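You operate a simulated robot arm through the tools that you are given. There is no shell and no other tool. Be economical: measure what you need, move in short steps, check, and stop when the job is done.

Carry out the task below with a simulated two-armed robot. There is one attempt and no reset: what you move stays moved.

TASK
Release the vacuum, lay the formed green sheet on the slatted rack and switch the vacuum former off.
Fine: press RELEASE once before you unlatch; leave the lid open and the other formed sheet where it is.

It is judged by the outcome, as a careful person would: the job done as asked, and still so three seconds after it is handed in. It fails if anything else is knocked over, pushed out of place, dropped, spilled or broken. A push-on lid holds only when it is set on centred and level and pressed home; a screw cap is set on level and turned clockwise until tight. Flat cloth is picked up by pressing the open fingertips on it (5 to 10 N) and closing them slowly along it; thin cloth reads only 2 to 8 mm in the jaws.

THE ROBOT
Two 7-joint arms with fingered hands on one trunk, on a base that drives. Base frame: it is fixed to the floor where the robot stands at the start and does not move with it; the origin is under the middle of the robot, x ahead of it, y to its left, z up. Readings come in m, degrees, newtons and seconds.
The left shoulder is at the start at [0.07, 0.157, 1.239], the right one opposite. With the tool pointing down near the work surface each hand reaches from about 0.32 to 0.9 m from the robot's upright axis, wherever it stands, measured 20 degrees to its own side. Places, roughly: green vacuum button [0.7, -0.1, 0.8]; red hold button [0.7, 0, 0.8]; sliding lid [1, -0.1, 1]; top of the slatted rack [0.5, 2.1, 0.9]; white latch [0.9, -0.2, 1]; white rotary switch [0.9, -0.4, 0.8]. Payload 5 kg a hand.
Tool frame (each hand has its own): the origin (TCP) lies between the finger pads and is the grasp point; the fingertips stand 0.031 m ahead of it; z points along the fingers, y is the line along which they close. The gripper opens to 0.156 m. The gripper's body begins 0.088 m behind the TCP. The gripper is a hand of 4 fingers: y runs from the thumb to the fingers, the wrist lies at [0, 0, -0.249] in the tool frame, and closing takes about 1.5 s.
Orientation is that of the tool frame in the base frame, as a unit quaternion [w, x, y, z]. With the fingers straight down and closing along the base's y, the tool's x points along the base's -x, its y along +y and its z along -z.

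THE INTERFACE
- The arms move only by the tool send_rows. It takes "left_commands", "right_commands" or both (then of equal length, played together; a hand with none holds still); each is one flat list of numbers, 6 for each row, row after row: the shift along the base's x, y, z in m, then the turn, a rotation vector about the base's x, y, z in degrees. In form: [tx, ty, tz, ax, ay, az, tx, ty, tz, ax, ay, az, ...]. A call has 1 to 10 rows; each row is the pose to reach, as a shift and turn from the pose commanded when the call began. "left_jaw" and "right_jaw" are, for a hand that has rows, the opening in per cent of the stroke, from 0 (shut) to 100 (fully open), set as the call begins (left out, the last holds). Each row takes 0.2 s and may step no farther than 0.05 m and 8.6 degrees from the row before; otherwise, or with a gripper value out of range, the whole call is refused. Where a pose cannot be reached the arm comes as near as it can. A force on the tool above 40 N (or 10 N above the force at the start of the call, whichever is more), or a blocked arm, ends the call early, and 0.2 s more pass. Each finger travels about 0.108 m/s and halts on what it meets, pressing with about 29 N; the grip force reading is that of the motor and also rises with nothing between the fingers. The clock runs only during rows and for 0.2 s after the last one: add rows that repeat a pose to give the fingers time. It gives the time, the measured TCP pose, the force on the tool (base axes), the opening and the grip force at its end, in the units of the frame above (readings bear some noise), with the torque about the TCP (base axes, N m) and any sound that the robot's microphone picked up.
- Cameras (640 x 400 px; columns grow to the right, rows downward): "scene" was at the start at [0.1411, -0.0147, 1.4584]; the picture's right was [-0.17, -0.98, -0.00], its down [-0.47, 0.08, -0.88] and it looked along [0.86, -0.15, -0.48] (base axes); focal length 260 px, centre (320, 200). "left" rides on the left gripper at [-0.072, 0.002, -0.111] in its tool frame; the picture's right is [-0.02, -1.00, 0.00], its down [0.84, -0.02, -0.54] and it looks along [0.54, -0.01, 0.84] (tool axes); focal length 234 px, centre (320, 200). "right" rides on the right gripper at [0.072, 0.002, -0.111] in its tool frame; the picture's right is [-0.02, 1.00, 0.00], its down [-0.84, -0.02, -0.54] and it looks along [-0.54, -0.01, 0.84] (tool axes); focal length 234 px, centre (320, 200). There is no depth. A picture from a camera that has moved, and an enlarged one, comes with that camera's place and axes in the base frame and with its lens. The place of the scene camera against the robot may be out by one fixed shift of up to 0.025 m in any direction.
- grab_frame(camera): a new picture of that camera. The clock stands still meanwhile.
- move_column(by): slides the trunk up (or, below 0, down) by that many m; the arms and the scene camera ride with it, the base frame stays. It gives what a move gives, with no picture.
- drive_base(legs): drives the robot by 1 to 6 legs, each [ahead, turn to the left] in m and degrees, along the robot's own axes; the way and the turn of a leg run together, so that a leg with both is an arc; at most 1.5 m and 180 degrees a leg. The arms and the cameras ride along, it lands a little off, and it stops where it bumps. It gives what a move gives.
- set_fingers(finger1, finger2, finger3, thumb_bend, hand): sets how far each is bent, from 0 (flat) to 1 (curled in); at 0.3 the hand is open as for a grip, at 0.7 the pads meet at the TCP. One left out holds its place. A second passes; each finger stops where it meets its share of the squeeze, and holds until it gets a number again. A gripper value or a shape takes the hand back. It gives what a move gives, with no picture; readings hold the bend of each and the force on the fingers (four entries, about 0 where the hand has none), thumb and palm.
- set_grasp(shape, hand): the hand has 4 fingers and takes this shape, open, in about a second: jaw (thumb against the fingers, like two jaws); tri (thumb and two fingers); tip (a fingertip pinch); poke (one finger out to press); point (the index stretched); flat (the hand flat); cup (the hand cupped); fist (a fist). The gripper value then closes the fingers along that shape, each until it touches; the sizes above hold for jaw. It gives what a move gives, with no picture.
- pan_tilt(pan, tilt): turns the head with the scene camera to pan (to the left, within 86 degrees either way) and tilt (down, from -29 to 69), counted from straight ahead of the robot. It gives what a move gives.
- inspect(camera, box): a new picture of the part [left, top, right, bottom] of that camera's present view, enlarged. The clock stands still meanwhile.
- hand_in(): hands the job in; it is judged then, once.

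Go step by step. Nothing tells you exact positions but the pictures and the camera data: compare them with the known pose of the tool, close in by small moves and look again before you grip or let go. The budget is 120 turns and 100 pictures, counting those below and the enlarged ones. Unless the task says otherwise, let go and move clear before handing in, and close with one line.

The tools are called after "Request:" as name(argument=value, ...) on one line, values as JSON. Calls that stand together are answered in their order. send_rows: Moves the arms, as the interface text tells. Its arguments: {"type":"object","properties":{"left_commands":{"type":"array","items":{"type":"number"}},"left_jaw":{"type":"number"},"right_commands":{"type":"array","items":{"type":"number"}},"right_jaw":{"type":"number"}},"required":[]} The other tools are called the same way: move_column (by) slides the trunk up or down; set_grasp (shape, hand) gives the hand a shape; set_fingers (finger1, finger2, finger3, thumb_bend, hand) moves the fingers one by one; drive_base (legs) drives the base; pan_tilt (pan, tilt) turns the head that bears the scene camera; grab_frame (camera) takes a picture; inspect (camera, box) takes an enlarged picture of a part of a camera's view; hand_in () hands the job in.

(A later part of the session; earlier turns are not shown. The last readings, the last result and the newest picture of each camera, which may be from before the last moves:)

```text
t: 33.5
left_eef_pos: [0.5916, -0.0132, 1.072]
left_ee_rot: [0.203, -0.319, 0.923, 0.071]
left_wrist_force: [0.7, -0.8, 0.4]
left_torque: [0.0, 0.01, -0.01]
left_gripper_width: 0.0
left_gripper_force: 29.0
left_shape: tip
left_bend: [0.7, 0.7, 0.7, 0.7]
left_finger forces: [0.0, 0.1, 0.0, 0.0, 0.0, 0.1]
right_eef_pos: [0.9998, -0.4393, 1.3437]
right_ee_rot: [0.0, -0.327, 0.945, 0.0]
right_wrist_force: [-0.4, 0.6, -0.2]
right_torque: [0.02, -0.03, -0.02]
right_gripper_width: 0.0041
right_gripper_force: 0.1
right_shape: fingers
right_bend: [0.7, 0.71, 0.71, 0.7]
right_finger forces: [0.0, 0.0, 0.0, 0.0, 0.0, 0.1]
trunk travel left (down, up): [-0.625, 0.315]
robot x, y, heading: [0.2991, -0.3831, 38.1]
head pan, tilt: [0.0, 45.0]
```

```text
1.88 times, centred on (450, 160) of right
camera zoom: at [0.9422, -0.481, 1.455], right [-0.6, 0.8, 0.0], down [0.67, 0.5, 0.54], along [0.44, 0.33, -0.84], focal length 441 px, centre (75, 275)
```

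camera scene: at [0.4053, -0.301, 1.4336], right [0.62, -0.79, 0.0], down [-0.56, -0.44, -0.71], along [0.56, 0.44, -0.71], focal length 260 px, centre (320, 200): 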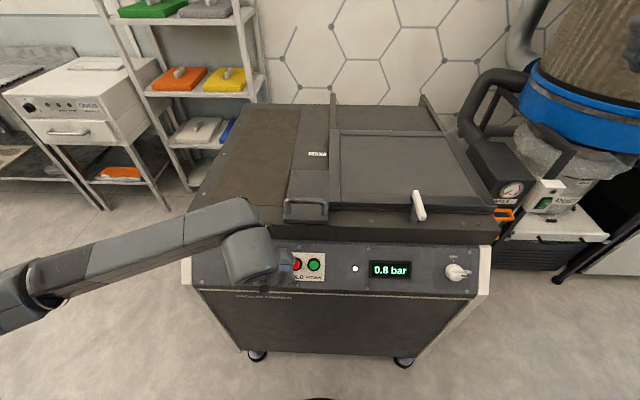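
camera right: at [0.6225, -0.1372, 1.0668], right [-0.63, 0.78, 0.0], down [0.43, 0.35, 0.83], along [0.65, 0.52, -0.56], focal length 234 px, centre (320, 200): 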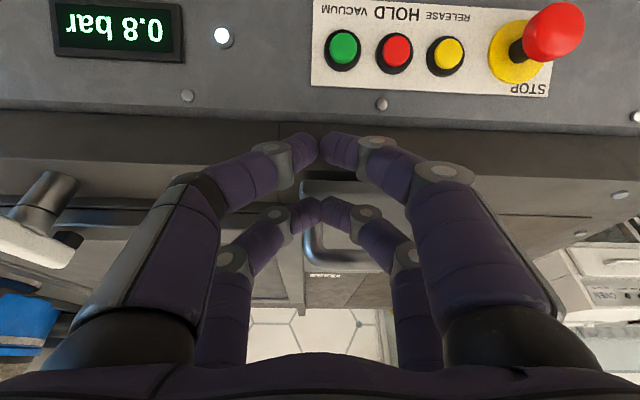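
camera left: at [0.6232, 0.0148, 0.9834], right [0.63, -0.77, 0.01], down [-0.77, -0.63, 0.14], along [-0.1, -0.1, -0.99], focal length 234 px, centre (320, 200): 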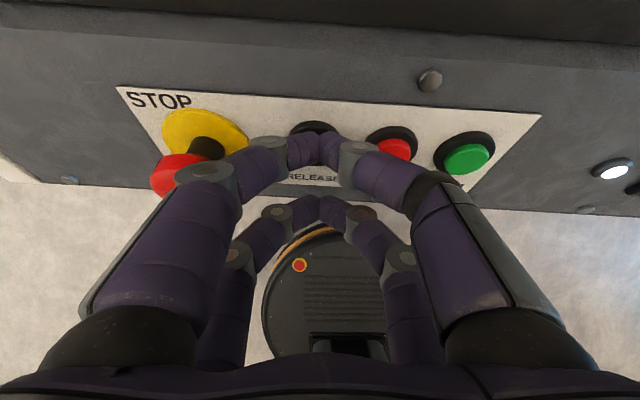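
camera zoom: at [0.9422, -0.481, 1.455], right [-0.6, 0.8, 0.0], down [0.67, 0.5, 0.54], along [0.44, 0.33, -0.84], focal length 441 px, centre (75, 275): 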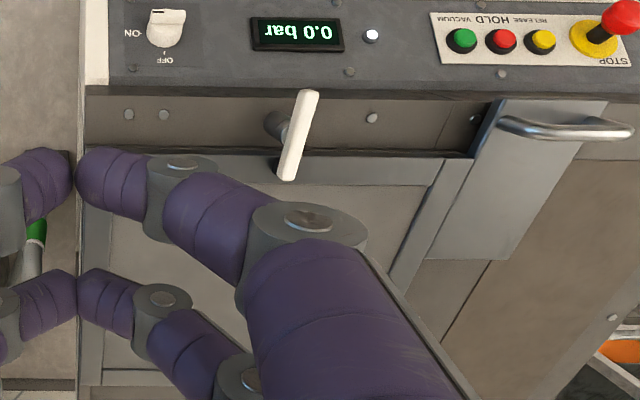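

The display reads 0.0 bar, so the vacuum is released. Next I want a clear look at the latch, handle and lid frame; I move both hands a bit.

Request:
send_rows(left_commands=[0, 0, 0.05, 0, 0, 0, 0, 0, 0.1, 0, 0, 0, 0, 0, 0.15, 0, 0, 0, 0, 0, 0.2, 0, 0, 0, 0, 0, 0.25, 0, 0, 0, -0.03, 0.038, 0.25, 0, 0, 0, -0.06, 0.076, 0.25, 0, 0, 0, -0.09, 0.114, 0.25, 0, 0, 0, -0.12, 0.152, 0.25, 0, 0, 0, -0.15, 0.19, 0.25, 0, 0, 0], right_commands=[-0.035, 0.005, 0, 0, 0, 0, -0.07, 0.01, 0, 0, 0, 0, -0.105, 0.015, 0, 0, 0, 0, -0.13, 0.045, 0, 0, 0, 0, -0.15, 0.085, 0, 0, 0, 0, -0.15, 0.085, 0, 0, 0, 0, -0.15, 0.085, 0, 0, 0, 0, -0.15, 0.085, 0, 0, 0, 0, -0.15, 0.085, 0, 0, 0, 0, -0.15, 0.085, 0, 0, 0, 0])

Request:
set_grasp(hand="right", shape="jaw")

Request:
set_grasp(hand="left", shape="jaw")

Request:
grab_frame(camera="right")

Request:
inspect(camera="scene", box=[270, 90, 470, 240])

```text
t: 35.7
left_eef_pos: [0.4381, 0.1778, 1.3228]
left_ee_rot: [0.206, -0.318, 0.923, 0.07]
left_wrist_force: [-1.2, -0.4, 0.5]
left_torque: [0.0, -0.03, -0.03]
left_gripper_width: 0.0001
left_gripper_force: 28.7
left_shape: tip
left_bend: [0.7, 0.7, 0.7, 0.7]
left_finger forces: [0.0, 0.1, 0.1, 0.0, 0.0, 0.1]
right_eef_pos: [0.845, -0.3511, 1.345]
right_ee_rot: [0.0, -0.328, 0.945, -0.001]
right_wrist_force: [0.1, 0.0, -0.3]
right_torque: [-0.01, -0.06, 0.0]
right_gripper_width: 0.0044
right_gripper_force: 0.1
right_shape: fingers
right_bend: [0.7, 0.71, 0.71, 0.7]
right_finger forces: [0.1, 0.0, 0.0, 0.1, 0.2, 0.0]
trunk travel left (down, up): [-0.625, 0.315]
robot x, y, heading: [0.3028, -0.389, 38.2]
head pan, tilt: [0.0, 45.0]
```

```text
t: 36.6
left_eef_pos: [0.4409, 0.176, 1.3227]
left_ee_rot: [0.205, -0.318, 0.923, 0.07]
left_wrist_force: [-0.1, 0.5, 0.5]
left_torque: [0.0, 0.03, -0.01]
left_gripper_width: 0.0002
left_gripper_force: 29.1
left_shape: tip
left_bend: [0.7, 0.7, 0.7, 0.7]
left_finger forces: [0.0, 0.0, 0.0, 0.1, 0.0, 0.0]
right_eef_pos: [0.8458, -0.3525, 1.343]
right_ee_rot: [0.0, -0.327, 0.945, 0.0]
right_wrist_force: [-0.2, 0.7, 0.4]
right_torque: [0.01, 0.05, -0.04]
right_gripper_width: 0.1561
right_gripper_force: 0.0
right_shape: jaw
right_bend: [0.3, 0.3, 0.3, 0.3]
right_finger forces: [0.0, 0.0, 0.0, 0.0, 0.0, 0.0]
trunk travel left (down, up): [-0.625, 0.315]
robot x, y, heading: [0.298, -0.3799, 38.0]
head pan, tilt: [0.0, 45.0]
```

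```text
t: 37.5
left_eef_pos: [0.4404, 0.177, 1.3223]
left_ee_rot: [0.205, -0.319, 0.923, 0.071]
left_wrist_force: [-0.3, -0.8, -0.6]
left_torque: [-0.02, 0.0, 0.03]
left_gripper_width: 0.1556
left_gripper_force: 0.1
left_shape: jaw
left_bend: [0.3, 0.3, 0.3, 0.3]
left_finger forces: [0.0, 0.0, 0.1, 0.0, 0.1, 0.0]
right_eef_pos: [0.848, -0.3505, 1.3437]
right_ee_rot: [-0.001, -0.328, 0.945, 0.0]
right_wrist_force: [0.1, 0.7, 0.6]
right_torque: [-0.01, 0.0, 0.01]
right_gripper_width: 0.1558
right_gripper_force: 0.0
right_shape: jaw
right_bend: [0.3, 0.3, 0.3, 0.3]
right_finger forces: [0.1, 0.0, 0.0, 0.0, 0.1, 0.0]
trunk travel left (down, up): [-0.625, 0.315]
robot x, y, heading: [0.3015, -0.3829, 38.0]
head pan, tilt: [0.0, 45.0]
```

```text
69 pictures are left
camera right: at [0.789, -0.3946, 1.4543], right [-0.6, 0.8, 0.0], down [0.67, 0.5, 0.54], along [0.44, 0.33, -0.84], focal length 234 px, centre (320, 200)
```

right: 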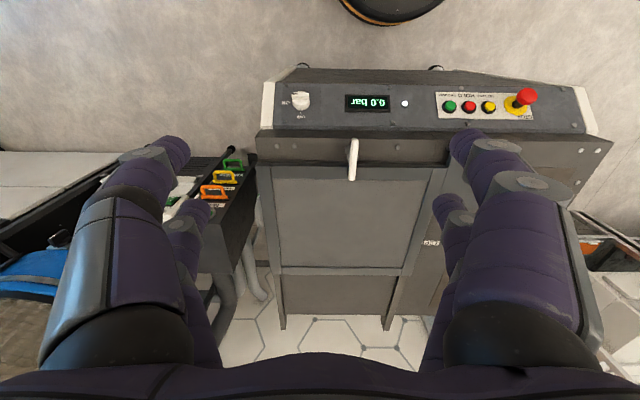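

```text
2.67 times, centred on (370, 165) of scene
camera zoom: at [0.405, -0.3008, 1.4336], right [0.62, -0.79, 0.0], down [-0.56, -0.44, -0.71], along [0.56, 0.44, -0.71], focal length 694 px, centre (187, 293)
```

zoom: 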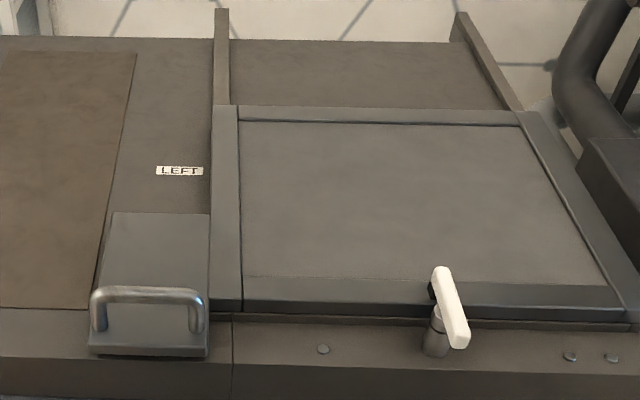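

The latch is a T-bar on a vertical post, centred about depth 0.58 and lying across the lid's front edge. I bring the open right hand above it.

Request:
send_rows(right_commands=[0.019, 0.0445, 0, 0, 0, 0, 0.038, 0.089, 0, 0, 0, 0, 0.0565, 0.1335, 0, 0, 0, 0, 0.0565, 0.1335, -0.05, 0, 0, 0, 0.0565, 0.1335, -0.1, 0, 0, 0, 0.0565, 0.1335, -0.15, 0, 0, 0, 0.0565, 0.1335, -0.2, 0, 0, 0, 0.0565, 0.1335, -0.245, 0, 0, 0])

Request:
grab_frame(camera="right")

Request:
inspect(camera="scene", box=[340, 90, 500, 240])

```text
t: 39.3
left_eef_pos: [0.4411, 0.1762, 1.3227]
left_ee_rot: [0.204, -0.319, 0.923, 0.071]
left_wrist_force: [0.4, 0.0, 0.0]
left_torque: [-0.02, 0.04, -0.05]
left_gripper_width: 0.1557
left_gripper_force: 0.0
left_shape: jaw
left_bend: [0.3, 0.3, 0.3, 0.3]
left_finger forces: [0.0, 0.1, 0.0, 0.1, 0.1, 0.0]
right_eef_pos: [0.9036, -0.2214, 1.0944]
right_ee_rot: [0.0, -0.328, 0.945, 0.0]
right_wrist_force: [-0.3, -0.3, -1.1]
right_torque: [0.0, 0.04, 0.02]
right_gripper_width: 0.156
right_gripper_force: 0.0
right_shape: jaw
right_bend: [0.3, 0.3, 0.3, 0.3]
right_finger forces: [0.0, 0.0, 0.0, 0.0, 0.0, 0.0]
trunk travel left (down, up): [-0.625, 0.315]
robot x, y, heading: [0.3047, -0.3822, 38.4]
head pan, tilt: [0.0, 45.0]
```

```text
67 pictures are left
camera right: at [0.8464, -0.2637, 1.2045], right [-0.6, 0.8, 0.0], down [0.67, 0.5, 0.54], along [0.44, 0.33, -0.84], focal length 234 px, centre (320, 200)
```

right: 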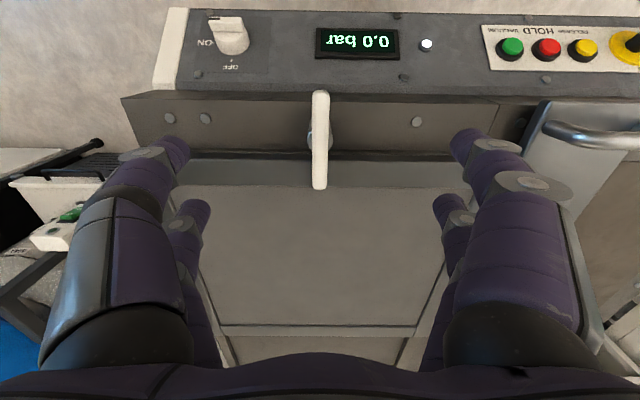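

```text
2.67 times, centred on (420, 165) of scene
camera zoom: at [0.4066, -0.3005, 1.4335], right [0.62, -0.79, 0.0], down [-0.56, -0.44, -0.71], along [0.56, 0.44, -0.71], focal length 694 px, centre (53, 293)
```

zoom: 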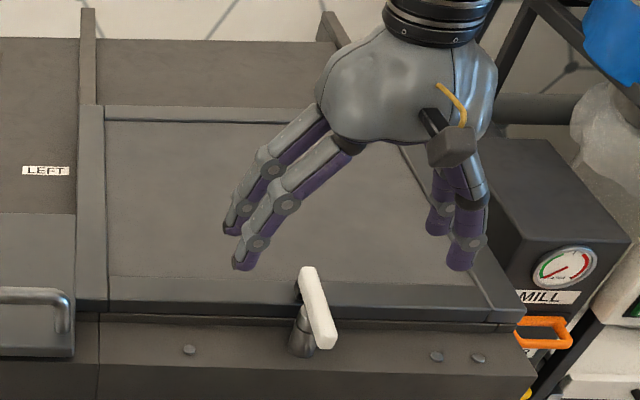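

The hand is well centred over the bar. I descend so the pads are level with it and look.

Request:
send_rows(right_commands=[0.0055, 0.0043, -0.04, 0, 0, 0, 0.0055, 0.0043, -0.08, 0, 0, 0, 0.0055, 0.0043, -0.105, 0, 0, 0])

Request:
grab_frame(camera="right")

Request:
inspect(camera="scene", box=[340, 130, 500, 240])

```text
t: 40.1
left_eef_pos: [0.4385, 0.177, 1.3223]
left_ee_rot: [0.204, -0.32, 0.922, 0.071]
left_wrist_force: [-0.3, 0.0, 0.4]
left_torque: [0.01, 0.01, 0.02]
left_gripper_width: 0.1557
left_gripper_force: 0.0
left_shape: jaw
left_bend: [0.3, 0.3, 0.3, 0.3]
left_finger forces: [0.1, 0.1, 0.0, 0.1, 0.1, 0.0]
right_eef_pos: [0.9101, -0.2139, 0.9927]
right_ee_rot: [0.002, -0.327, 0.945, 0.001]
right_wrist_force: [0.5, 0.2, 4.9]
right_torque: [0.04, -0.11, 0.03]
right_gripper_width: 0.1558
right_gripper_force: 0.1
right_shape: jaw
right_bend: [0.3, 0.3, 0.29, 0.3]
right_finger forces: [0.0, 2.0, 2.1, 0.1, 0.0, 0.1]
trunk travel left (down, up): [-0.625, 0.315]
robot x, y, heading: [0.2971, -0.3801, 38.1]
head pan, tilt: [0.0, 45.0]
```

```text
65 pictures are left
camera right: at [0.8526, -0.2567, 1.1034], right [-0.6, 0.8, 0.0], down [0.67, 0.5, 0.55], along [0.44, 0.33, -0.84], focal length 234 px, centre (320, 200)
```

right: 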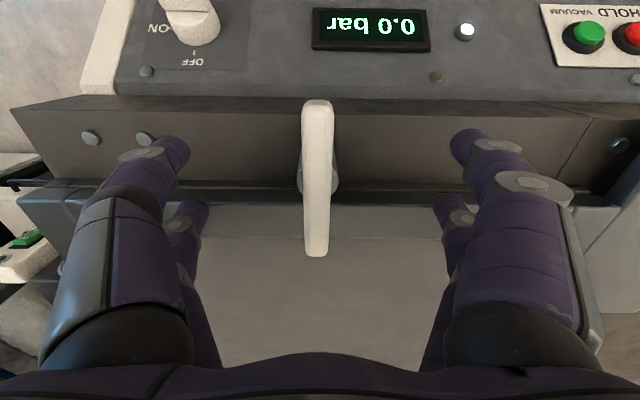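

```text
3.64 times, centred on (420, 185) of scene
camera zoom: at [0.4038, -0.3011, 1.4339], right [0.62, -0.79, 0.0], down [-0.56, -0.44, -0.71], along [0.56, 0.44, -0.71], focal length 947 px, centre (-44, 254)
```

zoom: 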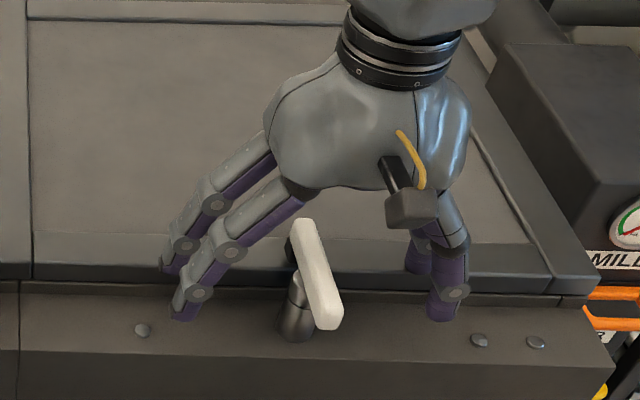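

The rear fingertips just brush the lid frame, so I rise 1 cm, centre on the post and close on the bar.

Request:
send_rows(right_commands=[-0.0047, -0.0037, 0.012, 0, 0, 0])

Request:
send_rows(right_commands=[0, 0, 0, 0, 0, 0, 0, 0, 0, 0, 0, 0, 0, 0, 0, 0, 0, 0, 0, 0, 0, 0, 0, 0, 0, 0, 0, 0, 0, 0, 0, 0, 0, 0, 0, 0, 0, 0, 0, 0, 0, 0, 0, 0, 0, 0, 0, 0], right_jaw=0)

Request:
grab_frame(camera="right")

```text
t: 40.5
left_eef_pos: [0.4393, 0.1758, 1.3229]
left_ee_rot: [0.204, -0.319, 0.923, 0.071]
left_wrist_force: [-0.1, 0.1, -0.2]
left_torque: [-0.02, 0.0, 0.01]
left_gripper_width: 0.1559
left_gripper_force: 0.1
left_shape: jaw
left_bend: [0.3, 0.3, 0.3, 0.3]
left_finger forces: [0.1, 0.0, 0.0, 0.0, 0.0, 0.0]
right_eef_pos: [0.9057, -0.2193, 1.0044]
right_ee_rot: [0.0, -0.328, 0.945, -0.001]
right_wrist_force: [-0.6, -0.1, 0.3]
right_torque: [0.03, -0.03, 0.0]
right_gripper_width: 0.1556
right_gripper_force: 0.1
right_shape: jaw
right_bend: [0.3, 0.3, 0.3, 0.3]
right_finger forces: [0.0, 0.0, 0.0, 0.1, 0.0, 0.0]
trunk travel left (down, up): [-0.625, 0.315]
robot x, y, heading: [0.3, -0.3845, 38.1]
head pan, tilt: [0.0, 45.0]
```

```text
t: 42.3
left_eef_pos: [0.4412, 0.1766, 1.3232]
left_ee_rot: [0.204, -0.32, 0.922, 0.071]
left_wrist_force: [0.1, -0.5, -0.1]
left_torque: [0.03, -0.05, -0.01]
left_gripper_width: 0.1558
left_gripper_force: 0.1
left_shape: jaw
left_bend: [0.3, 0.3, 0.3, 0.3]
left_finger forces: [0.1, 0.1, 0.1, 0.0, 0.0, 0.1]
right_eef_pos: [0.9063, -0.2184, 1.002]
right_ee_rot: [0.0, -0.327, 0.945, 0.0]
right_wrist_force: [-0.7, -0.3, -5.8]
right_torque: [0.01, 0.07, -0.01]
right_gripper_width: 0.0096
right_gripper_force: 29.1
right_shape: jaw
right_bend: [0.71, 0.71, 0.72, 0.7]
right_finger forces: [25.9, 25.8, 25.2, 0.1, 25.9, 0.0]
trunk travel left (down, up): [-0.625, 0.315]
robot x, y, heading: [0.2986, -0.3849, 38.2]
head pan, tilt: [0.0, 45.0]
```

```text
63 pictures are left
camera right: at [0.8486, -0.2611, 1.1142], right [-0.6, 0.8, 0.0], down [0.67, 0.5, 0.54], along [0.44, 0.33, -0.84], focal length 234 px, centre (320, 200)
```

right: 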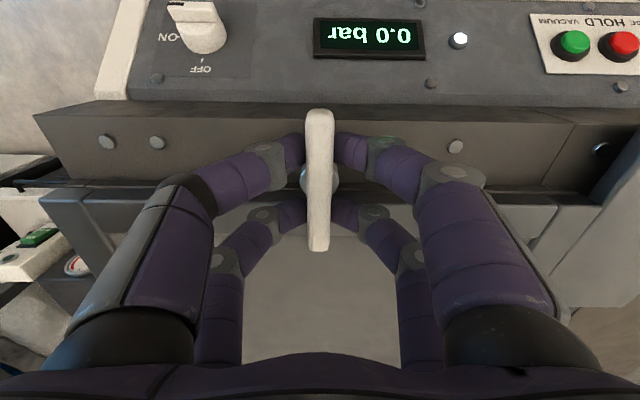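

The bar is gripped. I start turning it counter-clockwise by 24° and check the torque.

Request:
send_rows(right_commands=[0, 0, 0, 0, 0, 8, 0, 0, 0, 0, 0, 16, 0, 0, 0, 0, 0, 24, 0, 0, 0, 0, 0, 24])

Request:
grab_frame(camera="right")

```text
t: 43.3
left_eef_pos: [0.4414, 0.1765, 1.3212]
left_ee_rot: [0.205, -0.318, 0.923, 0.07]
left_wrist_force: [0.3, -0.1, -0.6]
left_torque: [-0.06, 0.02, 0.02]
left_gripper_width: 0.1559
left_gripper_force: 0.1
left_shape: jaw
left_bend: [0.3, 0.3, 0.3, 0.3]
left_finger forces: [0.1, 0.1, 0.0, 0.1, 0.1, 0.0]
right_eef_pos: [0.906, -0.2182, 1.0034]
right_ee_rot: [-0.001, -0.518, 0.855, 0.001]
right_wrist_force: [-4.3, -5.9, -13.4]
right_torque: [-0.11, 0.06, 0.02]
right_gripper_width: 0.0094
right_gripper_force: 29.9
right_shape: jaw
right_bend: [0.71, 0.71, 0.72, 0.7]
right_finger forces: [25.6, 25.9, 25.3, 0.0, 25.6, 0.1]
trunk travel left (down, up): [-0.625, 0.315]
robot x, y, heading: [0.3041, -0.3825, 38.2]
head pan, tilt: [0.0, 45.0]
```

```text
62 pictures are left
camera right: at [0.8716, -0.2809, 1.1146], right [-0.87, 0.49, 0.0], down [0.41, 0.73, 0.54], along [0.26, 0.47, -0.84], focal length 234 px, centre (320, 200)
```

right: 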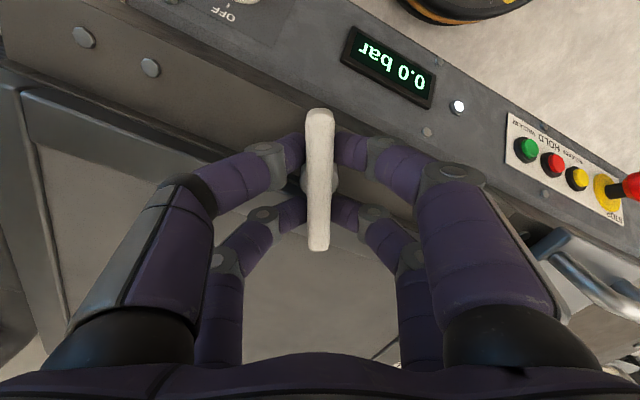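

It turns freely. I continue to about 90°.

Request:
send_rows(right_commands=[0, 0, 0, 0, 0, 8, 0, 0, 0, 0, 0, 16, 0, 0, 0, 0, 0, 24, 0, 0, 0, 0, 0, 32, 0, 0, 0, 0, 0, 40, 0, 0, 0, 0, 0, 48, 0, 0, 0, 0, 0, 56, 0, 0, 0, 0, 0, 63, 0, 0, 0, 0, 0, 66])

Request:
grab_frame(camera="right")

Request:
inspect(camera="scene", box=[340, 130, 500, 240])

```text
t: 45.3
left_eef_pos: [0.442, 0.1756, 1.3225]
left_ee_rot: [0.205, -0.319, 0.923, 0.071]
left_wrist_force: [-0.7, 0.0, -0.1]
left_torque: [-0.02, -0.02, -0.02]
left_gripper_width: 0.1561
left_gripper_force: 0.1
left_shape: jaw
left_bend: [0.3, 0.3, 0.3, 0.3]
left_finger forces: [0.0, 0.1, 0.1, 0.0, 0.0, 0.0]
right_eef_pos: [0.9081, -0.2181, 1.0039]
right_ee_rot: [0.0, 0.9, -0.436, -0.001]
right_wrist_force: [-1.8, -11.2, -17.7]
right_torque: [-0.3, 0.09, -0.08]
right_gripper_width: 0.0089
right_gripper_force: 29.1
right_shape: jaw
right_bend: [0.71, 0.71, 0.72, 0.7]
right_finger forces: [29.1, 28.0, 24.8, 0.0, 23.8, 0.0]
trunk travel left (down, up): [-0.625, 0.315]
robot x, y, heading: [0.3001, -0.3847, 38.1]
head pan, tilt: [0.0, 45.0]
```

```text
61 pictures are left
camera right: at [0.951, -0.276, 1.1145], right [-0.8, -0.6, 0.0], down [-0.5, 0.67, 0.55], along [-0.33, 0.44, -0.84], focal length 234 px, centre (320, 200)
```

right: 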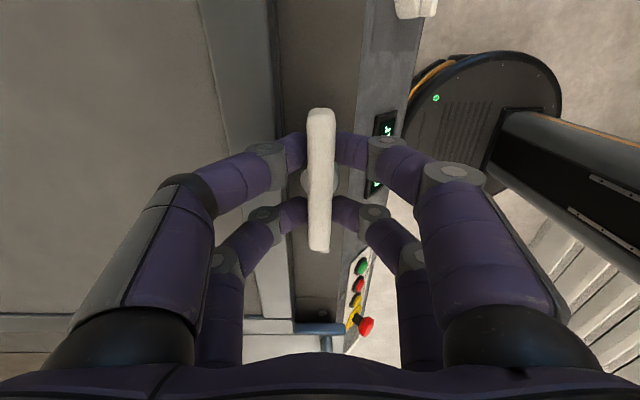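

```text
3.64 times, centred on (420, 185) of scene
camera zoom: at [0.4068, -0.3023, 1.4335], right [0.62, -0.79, 0.0], down [-0.56, -0.44, -0.71], along [0.56, 0.44, -0.71], focal length 947 px, centre (-44, 254)
```

zoom: 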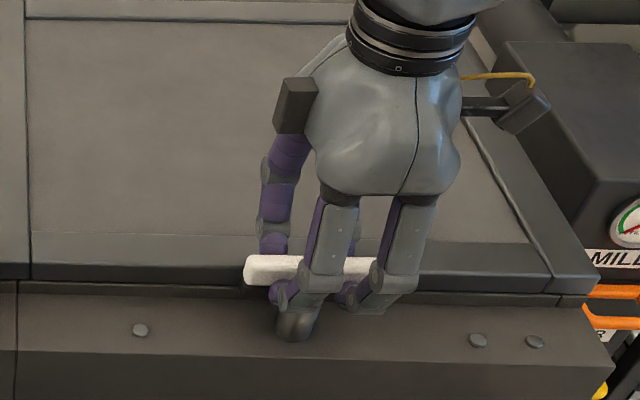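

The latch now lies parallel to the lid's edge. I let go and rise, then view it.

Request:
send_rows(right_commands=[0, 0, 0.004, 0, 0, 0, 0, 0, 0.004, 0, 0, 0, 0, 0, 0.004, 0, 0, 0, 0, 0, 0.004, 0, 0, 0, 0, 0, 0.02, 0, 0, 0, 0, 0, 0.07, 0, 0, 0, 0, 0, 0.12, 0, 0, 0, 0, 0, 0.17, 0, 0, 0, 0, 0, 0.2, 0, 0, 0], right_jaw=60)

Request:
inspect(camera="scene", box=[270, 90, 470, 240])

Request:
grab_frame(camera="right")

```text
t: 47.3
left_eef_pos: [0.4387, 0.1762, 1.3222]
left_ee_rot: [0.205, -0.319, 0.923, 0.07]
left_wrist_force: [0.0, 0.5, 0.4]
left_torque: [-0.03, 0.01, -0.01]
left_gripper_width: 0.1557
left_gripper_force: 0.1
left_shape: jaw
left_bend: [0.3, 0.3, 0.3, 0.3]
left_finger forces: [0.1, 0.0, 0.0, 0.0, 0.0, 0.0]
right_eef_pos: [0.9059, -0.2176, 1.2061]
right_ee_rot: [0.0, 0.899, -0.437, 0.0]
right_wrist_force: [0.9, 0.1, 0.0]
right_torque: [0.01, 0.0, 0.0]
right_gripper_width: 0.0933
right_gripper_force: 0.1
right_shape: jaw
right_bend: [0.32, 0.32, 0.32, 0.7]
right_finger forces: [0.0, 0.0, 0.0, 0.1, 0.0, 0.0]
trunk travel left (down, up): [-0.625, 0.315]
robot x, y, heading: [0.3029, -0.3816, 37.8]
head pan, tilt: [0.0, 45.0]
```

```text
2.67 times, centred on (370, 165) of scene
camera zoom: at [0.4042, -0.3009, 1.4336], right [0.62, -0.79, 0.0], down [-0.56, -0.44, -0.71], along [0.56, 0.44, -0.71], focal length 694 px, centre (187, 293)
```

zoom: 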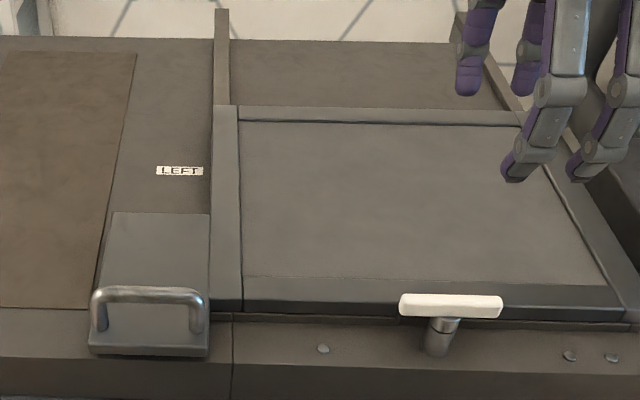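

```text
58 pictures are left
camera right: at [0.9491, -0.2753, 1.3168], right [-0.8, -0.6, 0.0], down [-0.5, 0.67, 0.54], along [-0.33, 0.44, -0.84], focal length 234 px, centre (320, 200)
```

right: 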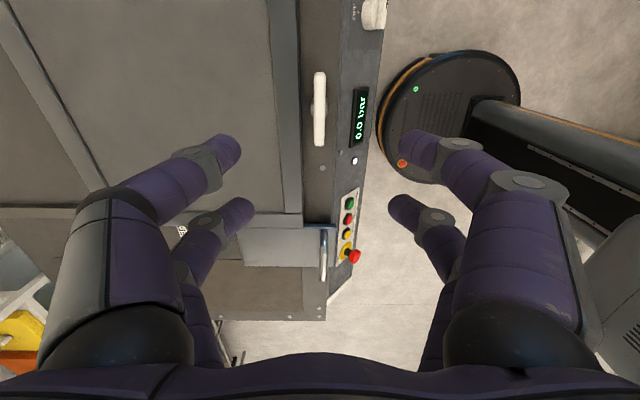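

The latch is turned. Next I bring the closed left hand in front of the lid handle (about depth 0.58) to push it back, while the right hand unwinds and moves off.

Request:
send_rows(left_commands=[0.0357, -0.0301, 0, -3.86, 4.91, 0, 0.0714, -0.0603, 0, -7.72, 9.82, 0, 0.107, -0.0904, 0, -11.6, 14.7, 0, 0.143, -0.1206, 0, -15.45, 19.65, 0, 0.1786, -0.1507, 0, -15.45, 19.65, 0, 0.214, -0.181, 0, -15.45, 19.65, 0, 0.25, -0.211, 0, -15.45, 19.65, 0, 0.25, -0.211, -0.05, -15.45, 19.65, 0, 0.25, -0.211, -0.1, -15.45, 19.65, 0, 0.25, -0.211, -0.15, -15.45, 19.65, 0], left_jaw=0, right_commands=[0.006, -0.008, 0.014, 0, 0, -8.5, 0.012, -0.016, 0.028, 0, 0, -17, 0.018, -0.024, 0.042, 0, 0, -25.5, 0.024, -0.032, 0.056, 0, 0, -34, 0.03, -0.04, 0.07, 0, 0, -42.5, 0.036, -0.048, 0.084, 0, 0, -51, 0.042, -0.056, 0.098, 0, 0, -59.5, 0.048, -0.064, 0.112, 0, 0, -68, 0.054, -0.072, 0.126, 0, 0, -76.5, 0.062, -0.079, 0.14, 0, 0, -85], right_jaw=100)

Request:
send_rows(left_commands=[0, 0, -0.05, 0, 0, 0, 0, 0, -0.1, 0, 0, 0, 0, 0, -0.13, 0, 0, 0])

Request:
grab_frame(camera="scene")

Request:
grab_frame(camera="left")

```text
t: 49.5
left_eef_pos: [0.6934, -0.0363, 1.1693]
left_ee_rot: [0.0, -0.327, 0.945, 0.0]
left_wrist_force: [0.1, 0.1, 0.2]
left_torque: [0.02, 0.02, -0.01]
left_gripper_width: 0.0
left_gripper_force: 29.3
left_shape: jaw
left_bend: [0.7, 0.7, 0.7, 0.7]
left_finger forces: [0.0, 0.1, 0.0, 0.1, 0.1, 0.1]
right_eef_pos: [0.9689, -0.2981, 1.3444]
right_ee_rot: [-0.001, -0.367, 0.93, 0.001]
right_wrist_force: [1.1, 0.0, -0.2]
right_torque: [0.0, 0.05, -0.02]
right_gripper_width: 0.156
right_gripper_force: 0.2
right_shape: jaw
right_bend: [0.3, 0.3, 0.3, 0.3]
right_finger forces: [0.1, 0.1, 0.0, 0.1, 0.0, 0.1]
trunk travel left (down, up): [-0.625, 0.315]
robot x, y, heading: [0.2988, -0.383, 38.0]
head pan, tilt: [0.0, 45.0]
```

```text
t: 50.3
left_eef_pos: [0.6934, -0.0347, 1.0412]
left_ee_rot: [0.001, -0.326, 0.945, 0.0]
left_wrist_force: [-0.3, -0.6, -0.5]
left_torque: [0.0, -0.02, 0.05]
left_gripper_width: 0.0
left_gripper_force: 29.3
left_shape: jaw
left_bend: [0.7, 0.7, 0.7, 0.7]
left_finger forces: [0.0, 0.0, 0.0, 0.1, 0.0, 0.1]
right_eef_pos: [0.9671, -0.297, 1.3457]
right_ee_rot: [0.0, -0.368, 0.93, 0.0]
right_wrist_force: [0.3, 0.3, 0.7]
right_torque: [-0.01, -0.01, 0.02]
right_gripper_width: 0.1557
right_gripper_force: 0.2
right_shape: jaw
right_bend: [0.3, 0.3, 0.3, 0.3]
right_finger forces: [0.0, 0.0, 0.0, 0.1, 0.0, 0.1]
trunk travel left (down, up): [-0.625, 0.315]
robot x, y, heading: [0.3009, -0.3849, 38.1]
head pan, tilt: [0.0, 45.0]
```

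```text
57 pictures are left
camera scene: at [0.4046, -0.3009, 1.4337], right [0.62, -0.79, 0.0], down [-0.56, -0.44, -0.71], along [0.56, 0.44, -0.71], focal length 260 px, centre (320, 200)
```

scene: 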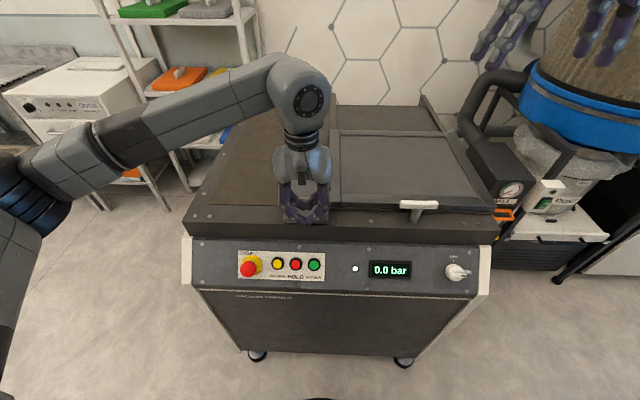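

```text
56 pictures are left
camera left: at [0.7484, 0.0106, 1.1527], right [0.64, -0.77, 0.0], down [-0.65, -0.53, 0.54], along [-0.42, -0.35, -0.84], focal length 234 px, centre (320, 200)
```

left: 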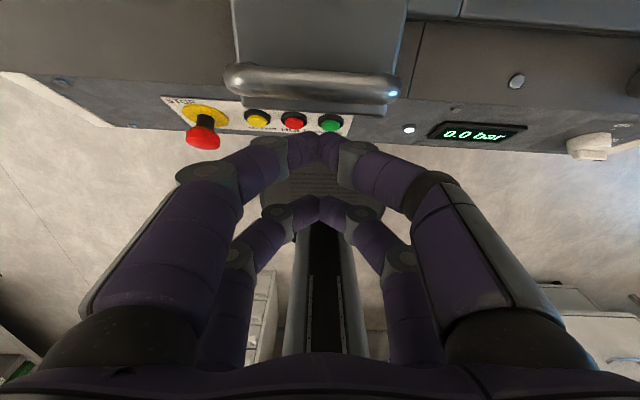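

The handle is just ahead of the fingertips. I descend 5 cm and start to push back a few centimetres.

Request:
send_rows(left_commands=[0, 0, -0.025, 0, 0, 0, 0, 0, -0.048, 0, 0, 0, 0.0157, 0.0124, -0.048, 0, 0, 0, 0.0314, 0.0247, -0.048, 0, 0, 0, 0.0472, 0.0371, -0.048, 0, 0, 0, 0.0629, 0.0494, -0.048, 0, 0, 0])

Request:
grab_frame(camera="scene")

Request:
grab_frame(camera="left")

```text
t: 51.7
left_eef_pos: [0.7558, 0.0183, 0.9938]
left_ee_rot: [0.001, -0.326, 0.945, 0.001]
left_wrist_force: [0.3, -0.5, 0.3]
left_torque: [-0.04, 0.05, -0.03]
left_gripper_width: 0.0001
left_gripper_force: 29.2
left_shape: jaw
left_bend: [0.7, 0.7, 0.7, 0.7]
left_finger forces: [0.0, 0.0, 0.0, 0.0, 0.0, 0.0]
right_eef_pos: [0.9691, -0.2956, 1.3444]
right_ee_rot: [0.001, -0.368, 0.93, 0.001]
right_wrist_force: [-0.1, 0.3, -0.1]
right_torque: [0.03, 0.03, 0.02]
right_gripper_width: 0.156
right_gripper_force: 0.1
right_shape: jaw
right_bend: [0.3, 0.3, 0.3, 0.3]
right_finger forces: [0.0, 0.0, 0.0, 0.0, 0.1, 0.0]
trunk travel left (down, up): [-0.625, 0.315]
robot x, y, heading: [0.3025, -0.382, 38.1]
head pan, tilt: [0.0, 45.0]
```

```text
55 pictures are left
camera scene: at [0.4064, -0.3007, 1.4335], right [0.62, -0.79, 0.0], down [-0.56, -0.44, -0.71], along [0.56, 0.44, -0.71], focal length 260 px, centre (320, 200)
```

scene: 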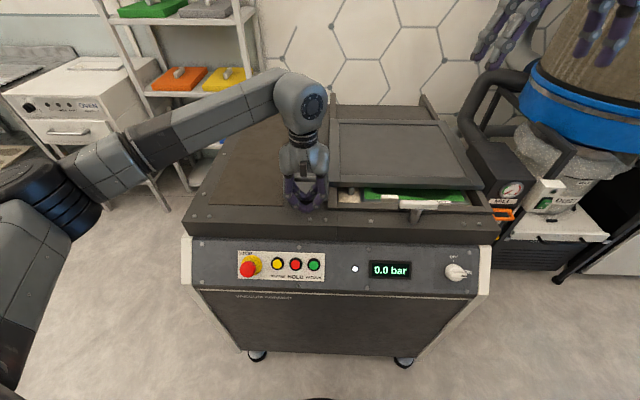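

```text
54 pictures are left
camera left: at [0.8112, 0.063, 1.1041], right [0.64, -0.77, 0.0], down [-0.65, -0.53, 0.54], along [-0.42, -0.35, -0.84], focal length 234 px, centre (320, 200)
```

left: 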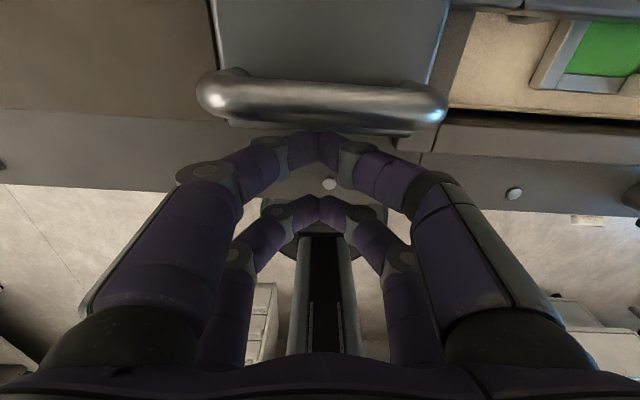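

The lid slides back and the green sheet appears. I keep pushing.

Request:
send_rows(left_commands=[0.0196, 0.0155, 0, 0, 0, 0, 0.0393, 0.0309, 0, 0, 0, 0, 0.059, 0.0464, 0, 0, 0, 0, 0.0786, 0.0618, 0, 0, 0, 0, 0.0983, 0.0773, 0, 0, 0, 0, 0.118, 0.0927, 0, 0, 0, 0, 0.1376, 0.108, 0, 0, 0, 0, 0.157, 0.1236, 0, 0, 0, 0, 0.177, 0.139, 0, 0, 0, 0])

Request:
grab_frame(camera="scene")

```text
t: 53.7
left_eef_pos: [0.9273, 0.1481, 0.9914]
left_ee_rot: [0.0, -0.326, 0.945, 0.002]
left_wrist_force: [1.2, -1.2, 0.1]
left_torque: [0.19, 0.08, -0.01]
left_gripper_width: 0.0
left_gripper_force: 29.2
left_shape: jaw
left_bend: [0.7, 0.7, 0.7, 0.7]
left_finger forces: [0.0, 0.1, 0.0, 0.0, 0.0, 0.0]
left hand out of reach, approached as far as the arm can: row 9
right_eef_pos: [0.9683, -0.2986, 1.3443]
right_ee_rot: [0.0, -0.368, 0.93, 0.002]
right_wrist_force: [-0.4, 0.1, -0.2]
right_torque: [0.05, 0.03, -0.02]
right_gripper_width: 0.156
right_gripper_force: 0.0
right_shape: jaw
right_bend: [0.3, 0.3, 0.3, 0.3]
right_finger forces: [0.1, 0.0, 0.1, 0.0, 0.0, 0.0]
trunk travel left (down, up): [-0.625, 0.315]
robot x, y, heading: [0.3015, -0.3798, 38.2]
head pan, tilt: [0.0, 45.0]
```

```text
53 pictures are left
camera scene: at [0.4069, -0.3038, 1.4335], right [0.62, -0.79, 0.0], down [-0.56, -0.44, -0.71], along [0.56, 0.44, -0.71], focal length 260 px, centre (320, 200)
```

scene: 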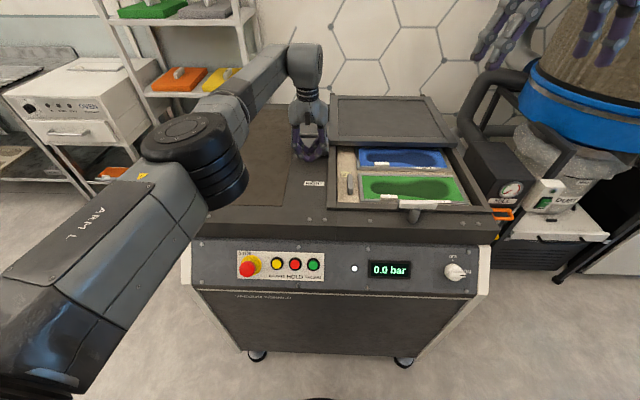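

Both formed sheets are visible: green in front, blue behind. The arm ran out of reach, so I step the base 10 cm closer (pulling the hands back first) and push the lid on to its stop.

Request:
send_rows(left_commands=[-0.026, -0.0206, 0, 0, 0, 0, -0.0524, -0.0412, 0, 0, 0, 0, -0.0786, -0.0618, 0, 0, 0, 0], right_commands=[-0.026, -0.0206, 0, 0, 0, 0, -0.0524, -0.0412, 0, 0, 0, 0, -0.0786, -0.0618, 0, 0, 0, 0])

Request:
drive_base(legs=[[0.1, 0]])

Request:
grab_frame(camera="left")

```text
t: 54.5
left_eef_pos: [0.8435, 0.0871, 0.9923]
left_ee_rot: [0.0, -0.327, 0.945, 0.0]
left_wrist_force: [0.2, -0.7, -0.5]
left_torque: [-0.01, -0.02, 0.01]
left_gripper_width: 0.0003
left_gripper_force: 28.6
left_shape: jaw
left_bend: [0.7, 0.7, 0.7, 0.7]
left_finger forces: [0.0, 0.1, 0.0, 0.0, 0.0, 0.0]
right_eef_pos: [0.8876, -0.3586, 1.3463]
right_ee_rot: [0.001, -0.368, 0.93, 0.0]
right_wrist_force: [-1.0, -0.6, 0.5]
right_torque: [0.0, -0.05, -0.02]
right_gripper_width: 0.1558
right_gripper_force: 0.0
right_shape: jaw
right_bend: [0.3, 0.3, 0.3, 0.3]
right_finger forces: [0.0, 0.0, 0.0, 0.0, 0.1, 0.0]
trunk travel left (down, up): [-0.625, 0.315]
robot x, y, heading: [0.2988, -0.3827, 38.2]
head pan, tilt: [0.0, 45.0]
```

```text
t: 55.7
left_eef_pos: [0.9257, 0.1492, 0.9918]
left_ee_rot: [0.0, -0.326, 0.945, 0.0]
left_wrist_force: [0.0, 0.0, 0.8]
left_torque: [-0.03, 0.01, -0.05]
left_gripper_width: 0.0002
left_gripper_force: 28.8
left_shape: jaw
left_bend: [0.7, 0.7, 0.7, 0.7]
left_finger forces: [0.1, 0.1, 0.0, 0.0, 0.1, 0.0]
right_eef_pos: [0.9713, -0.294, 1.346]
right_ee_rot: [0.001, -0.369, 0.929, 0.0]
right_wrist_force: [-0.1, 0.4, 0.6]
right_torque: [0.02, 0.01, 0.01]
right_gripper_width: 0.1558
right_gripper_force: 0.0
right_shape: jaw
right_bend: [0.3, 0.3, 0.3, 0.3]
right_finger forces: [0.1, 0.0, 0.0, 0.0, 0.0, 0.0]
trunk travel left (down, up): [-0.625, 0.315]
robot x, y, heading: [0.3781, -0.3206, 38.1]
head pan, tilt: [0.0, 45.0]
```

```text
52 pictures are left
camera left: at [0.9811, 0.195, 1.1029], right [0.64, -0.77, 0.0], down [-0.65, -0.53, 0.54], along [-0.42, -0.35, -0.84], focal length 234 px, centre (320, 200)
```

left: 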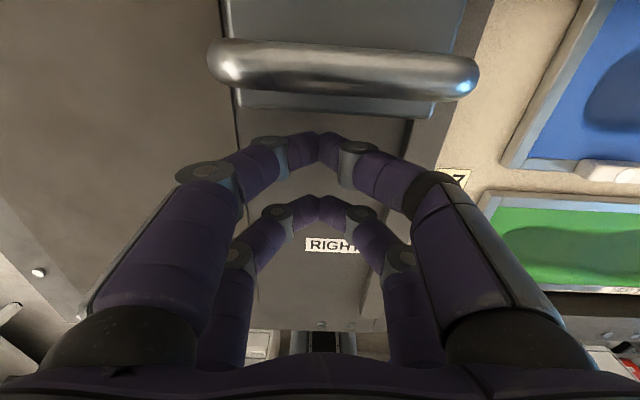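

The lid coasted on a bit. I push gently further until it stops.

Request:
send_rows(left_commands=[0.0157, 0.0124, 0, 0, 0, 0, 0.0275, 0.0216, 0, 0, 0, 0, 0.0354, 0.0278, 0, 0, 0, 0, 0.0432, 0.034, 0, 0, 0, 0, 0.051, 0.0402, 0, 0, 0, 0])

Request:
grab_frame(camera="scene")

```text
t: 56.9
left_eef_pos: [0.9764, 0.189, 0.993]
left_ee_rot: [0.0, -0.326, 0.945, 0.0]
left_wrist_force: [-2.4, -3.8, -0.8]
left_torque: [-0.12, 0.14, -0.02]
left_gripper_width: 0.0
left_gripper_force: 28.7
left_shape: jaw
left_bend: [0.7, 0.7, 0.7, 0.7]
left_finger forces: [0.0, 0.0, 0.0, 0.0, 0.0, 0.0]
right_eef_pos: [0.97, -0.2937, 1.3462]
right_ee_rot: [0.0, -0.368, 0.93, 0.0]
right_wrist_force: [-0.6, 0.0, 0.4]
right_torque: [0.03, -0.02, -0.01]
right_gripper_width: 0.1559
right_gripper_force: 0.1
right_shape: jaw
right_bend: [0.3, 0.3, 0.3, 0.3]
right_finger forces: [0.0, 0.0, 0.2, 0.1, 0.0, 0.0]
trunk travel left (down, up): [-0.625, 0.315]
robot x, y, heading: [0.3788, -0.3222, 38.1]
head pan, tilt: [0.0, 45.0]
```

```text
51 pictures are left
camera scene: at [0.4855, -0.2389, 1.4336], right [0.62, -0.79, 0.0], down [-0.56, -0.43, -0.71], along [0.56, 0.44, -0.71], focal length 260 px, centre (320, 200)
```

scene: 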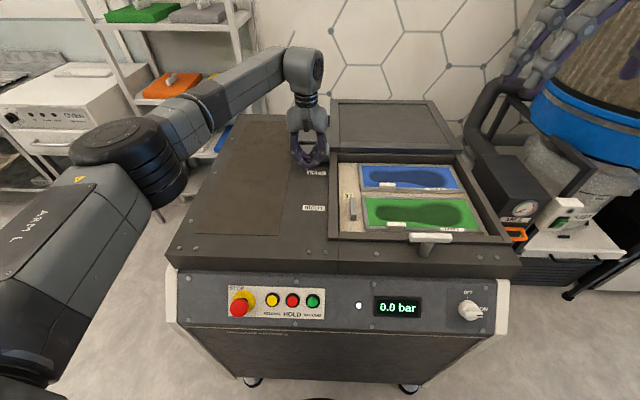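

The lid is fully back. I retract and raise the left hand, then inspect the sheets.

Request:
send_rows(left_commands=[-0.02, -0.0157, 0, 0, 0, 0, -0.0393, -0.0309, 0, 0, 0, 0, -0.0393, -0.0309, 0.05, 0, 0, 0, -0.0393, -0.0309, 0.1, 0, 0, 0, -0.0393, -0.0309, 0.15, 0, 0, 0, -0.0393, -0.0309, 0.2, 0, 0, 0, -0.0786, -0.0618, 0.2, 0, 0, 0, -0.118, -0.0927, 0.2, 0, 0, 0, -0.149, -0.0534, 0.2, 0, 0, 0, -0.18, -0.0141, 0.2, 0, 0, 0], left_jaw=100)

Request:
inspect(camera="scene", box=[300, 130, 500, 255])

Request:
inspect(camera="right", box=[200, 60, 520, 260])

```text
t: 59.1
left_eef_pos: [0.7946, 0.1789, 1.194]
left_ee_rot: [0.001, -0.325, 0.946, -0.002]
left_wrist_force: [0.2, 1.0, -0.9]
left_torque: [-0.04, -0.02, -0.02]
left_gripper_width: 0.156
left_gripper_force: 0.1
left_shape: jaw
left_bend: [0.3, 0.3, 0.3, 0.3]
left_finger forces: [0.0, 0.0, 0.1, 0.0, 0.1, 0.0]
right_eef_pos: [0.9675, -0.2914, 1.3463]
right_ee_rot: [-0.001, -0.368, 0.93, 0.0]
right_wrist_force: [-0.6, -0.1, 0.5]
right_torque: [-0.06, -0.02, -0.01]
right_gripper_width: 0.1558
right_gripper_force: 0.1
right_shape: jaw
right_bend: [0.3, 0.3, 0.3, 0.3]
right_finger forces: [0.1, 0.0, 0.1, 0.0, 0.0, 0.0]
trunk travel left (down, up): [-0.625, 0.315]
robot x, y, heading: [0.382, -0.3203, 38.0]
head pan, tilt: [0.0, 45.0]
```

```text
3.20 times, centred on (400, 192) of scene
camera zoom: at [0.4829, -0.2354, 1.4336], right [0.62, -0.79, 0.0], down [-0.56, -0.44, -0.71], along [0.56, 0.43, -0.71], focal length 833 px, centre (64, 224)
```

zoom: 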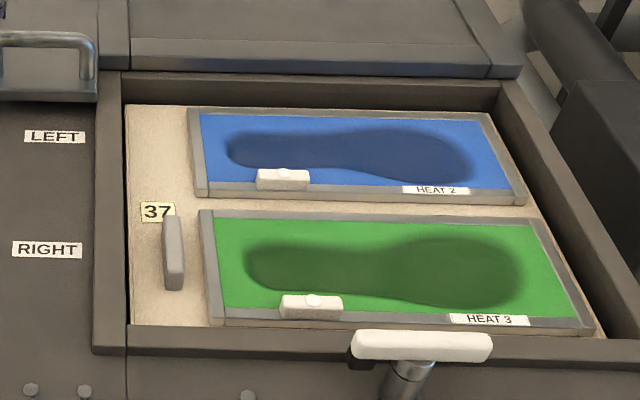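

```text
2.00 times, centred on (360, 160) of right
camera zoom: at [0.9142, -0.3392, 1.458], right [-0.67, 0.75, 0.0], down [0.62, 0.56, 0.55], along [0.41, 0.36, -0.84], focal length 468 px, centre (240, 280)
```

zoom: 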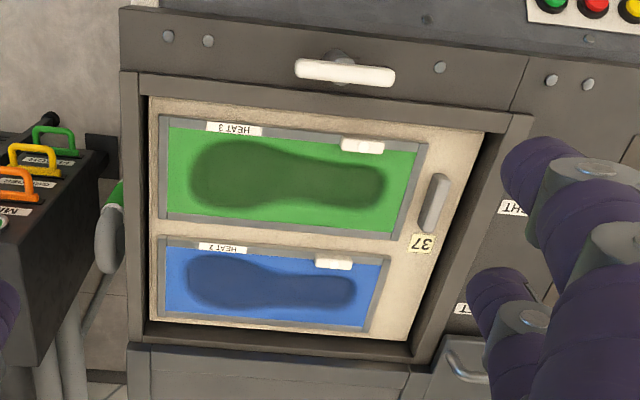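

The green sheet sits in the recess with a white tab near its front edge (depth ≈0.67, z ≈0.91). I bring the right hand, rotated 90° so it closes across the tab, above it.

Request:
send_rows(right_commands=[-0.002, 0.017, 0, 0, 0, 8.48, -0.004, 0.034, 0, 0, 0, 16.96, -0.006, 0.051, 0, 0, 0, 25.44, -0.008, 0.068, 0, 0, 0, 33.9, -0.01, 0.085, 0, 0, 0, 42.4, -0.013, 0.101, 0, 0, 0, 50.9, -0.015, 0.118, 0, 0, 0, 59.4, -0.017, 0.135, 0, 0, 0, 67.8, -0.019, 0.152, 0, 0, 0, 76.3, -0.021, 0.169, 0, 0, 0, 84.8], right_jaw=40)

Request:
send_rows(right_commands=[0, 0, -0.05, 0, 0, 0, 0, 0, -0.1, 0, 0, 0, 0, 0, -0.15, 0, 0, 0, 0, 0, -0.2, 0, 0, 0, 0, 0, -0.25, 0, 0, 0, 0, 0, -0.29, 0, 0, 0])

Request:
grab_frame(camera="right")

Request:
inspect(camera="scene", box=[300, 80, 500, 255])

```text
t: 61.3
left_eef_pos: [0.7987, 0.1772, 1.1939]
left_ee_rot: [0.0, -0.326, 0.945, 0.001]
left_wrist_force: [0.6, 0.0, -0.4]
left_torque: [-0.03, 0.04, 0.01]
left_gripper_width: 0.1559
left_gripper_force: 0.0
left_shape: jaw
left_bend: [0.3, 0.3, 0.3, 0.3]
left_finger forces: [0.0, 0.0, 0.0, 0.0, 0.0, 0.0]
right_eef_pos: [0.9513, -0.1224, 1.3465]
right_ee_rot: [0.001, 0.899, -0.438, 0.0]
right_wrist_force: [0.1, 0.7, -0.3]
right_torque: [-0.06, 0.02, 0.02]
right_gripper_width: 0.063
right_gripper_force: 0.1
right_shape: jaw
right_bend: [0.73, 0.73, 0.73, 0.7]
right_finger forces: [0.0, 0.0, 0.1, 0.0, 0.0, 0.1]
trunk travel left (down, up): [-0.625, 0.315]
robot x, y, heading: [0.3839, -0.322, 37.7]
head pan, tilt: [0.0, 45.0]
```

```text
t: 62.7
left_eef_pos: [0.7978, 0.1762, 1.1938]
left_ee_rot: [0.0, -0.327, 0.945, -0.001]
left_wrist_force: [-0.7, 0.2, -0.1]
left_torque: [0.03, 0.01, -0.02]
left_gripper_width: 0.1561
left_gripper_force: 0.0
left_shape: jaw
left_bend: [0.3, 0.3, 0.3, 0.3]
left_finger forces: [0.0, 0.0, 0.1, 0.0, 0.1, 0.1]
right_eef_pos: [0.9497, -0.1263, 1.0544]
right_ee_rot: [0.0, 0.899, -0.438, -0.001]
right_wrist_force: [-0.1, -0.3, 0.1]
right_torque: [0.01, 0.02, -0.05]
right_gripper_width: 0.0627
right_gripper_force: 0.0
right_shape: jaw
right_bend: [0.73, 0.73, 0.73, 0.7]
right_finger forces: [0.0, 0.1, 0.1, 0.0, 0.0, 0.0]
trunk travel left (down, up): [-0.625, 0.315]
robot x, y, heading: [0.3787, -0.3192, 38.2]
head pan, tilt: [0.0, 45.0]
```

```text
48 pictures are left
camera right: at [0.9933, -0.1837, 1.1658], right [-0.8, -0.6, 0.0], down [-0.5, 0.67, 0.55], along [-0.33, 0.44, -0.84], focal length 234 px, centre (320, 200)
```

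right: 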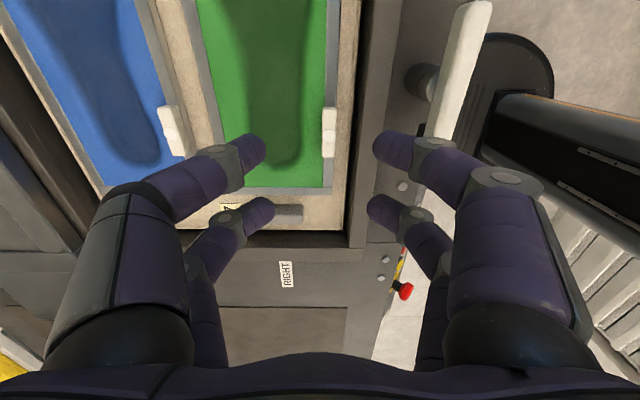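

```text
2.29 times, centred on (400, 168) of scene
camera zoom: at [0.4868, -0.2378, 1.4335], right [0.62, -0.79, 0.0], down [-0.56, -0.44, -0.71], along [0.56, 0.43, -0.71], focal length 595 px, centre (137, 274)
```

zoom: 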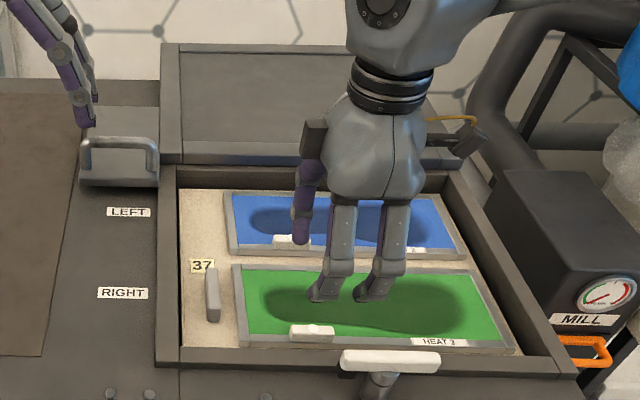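

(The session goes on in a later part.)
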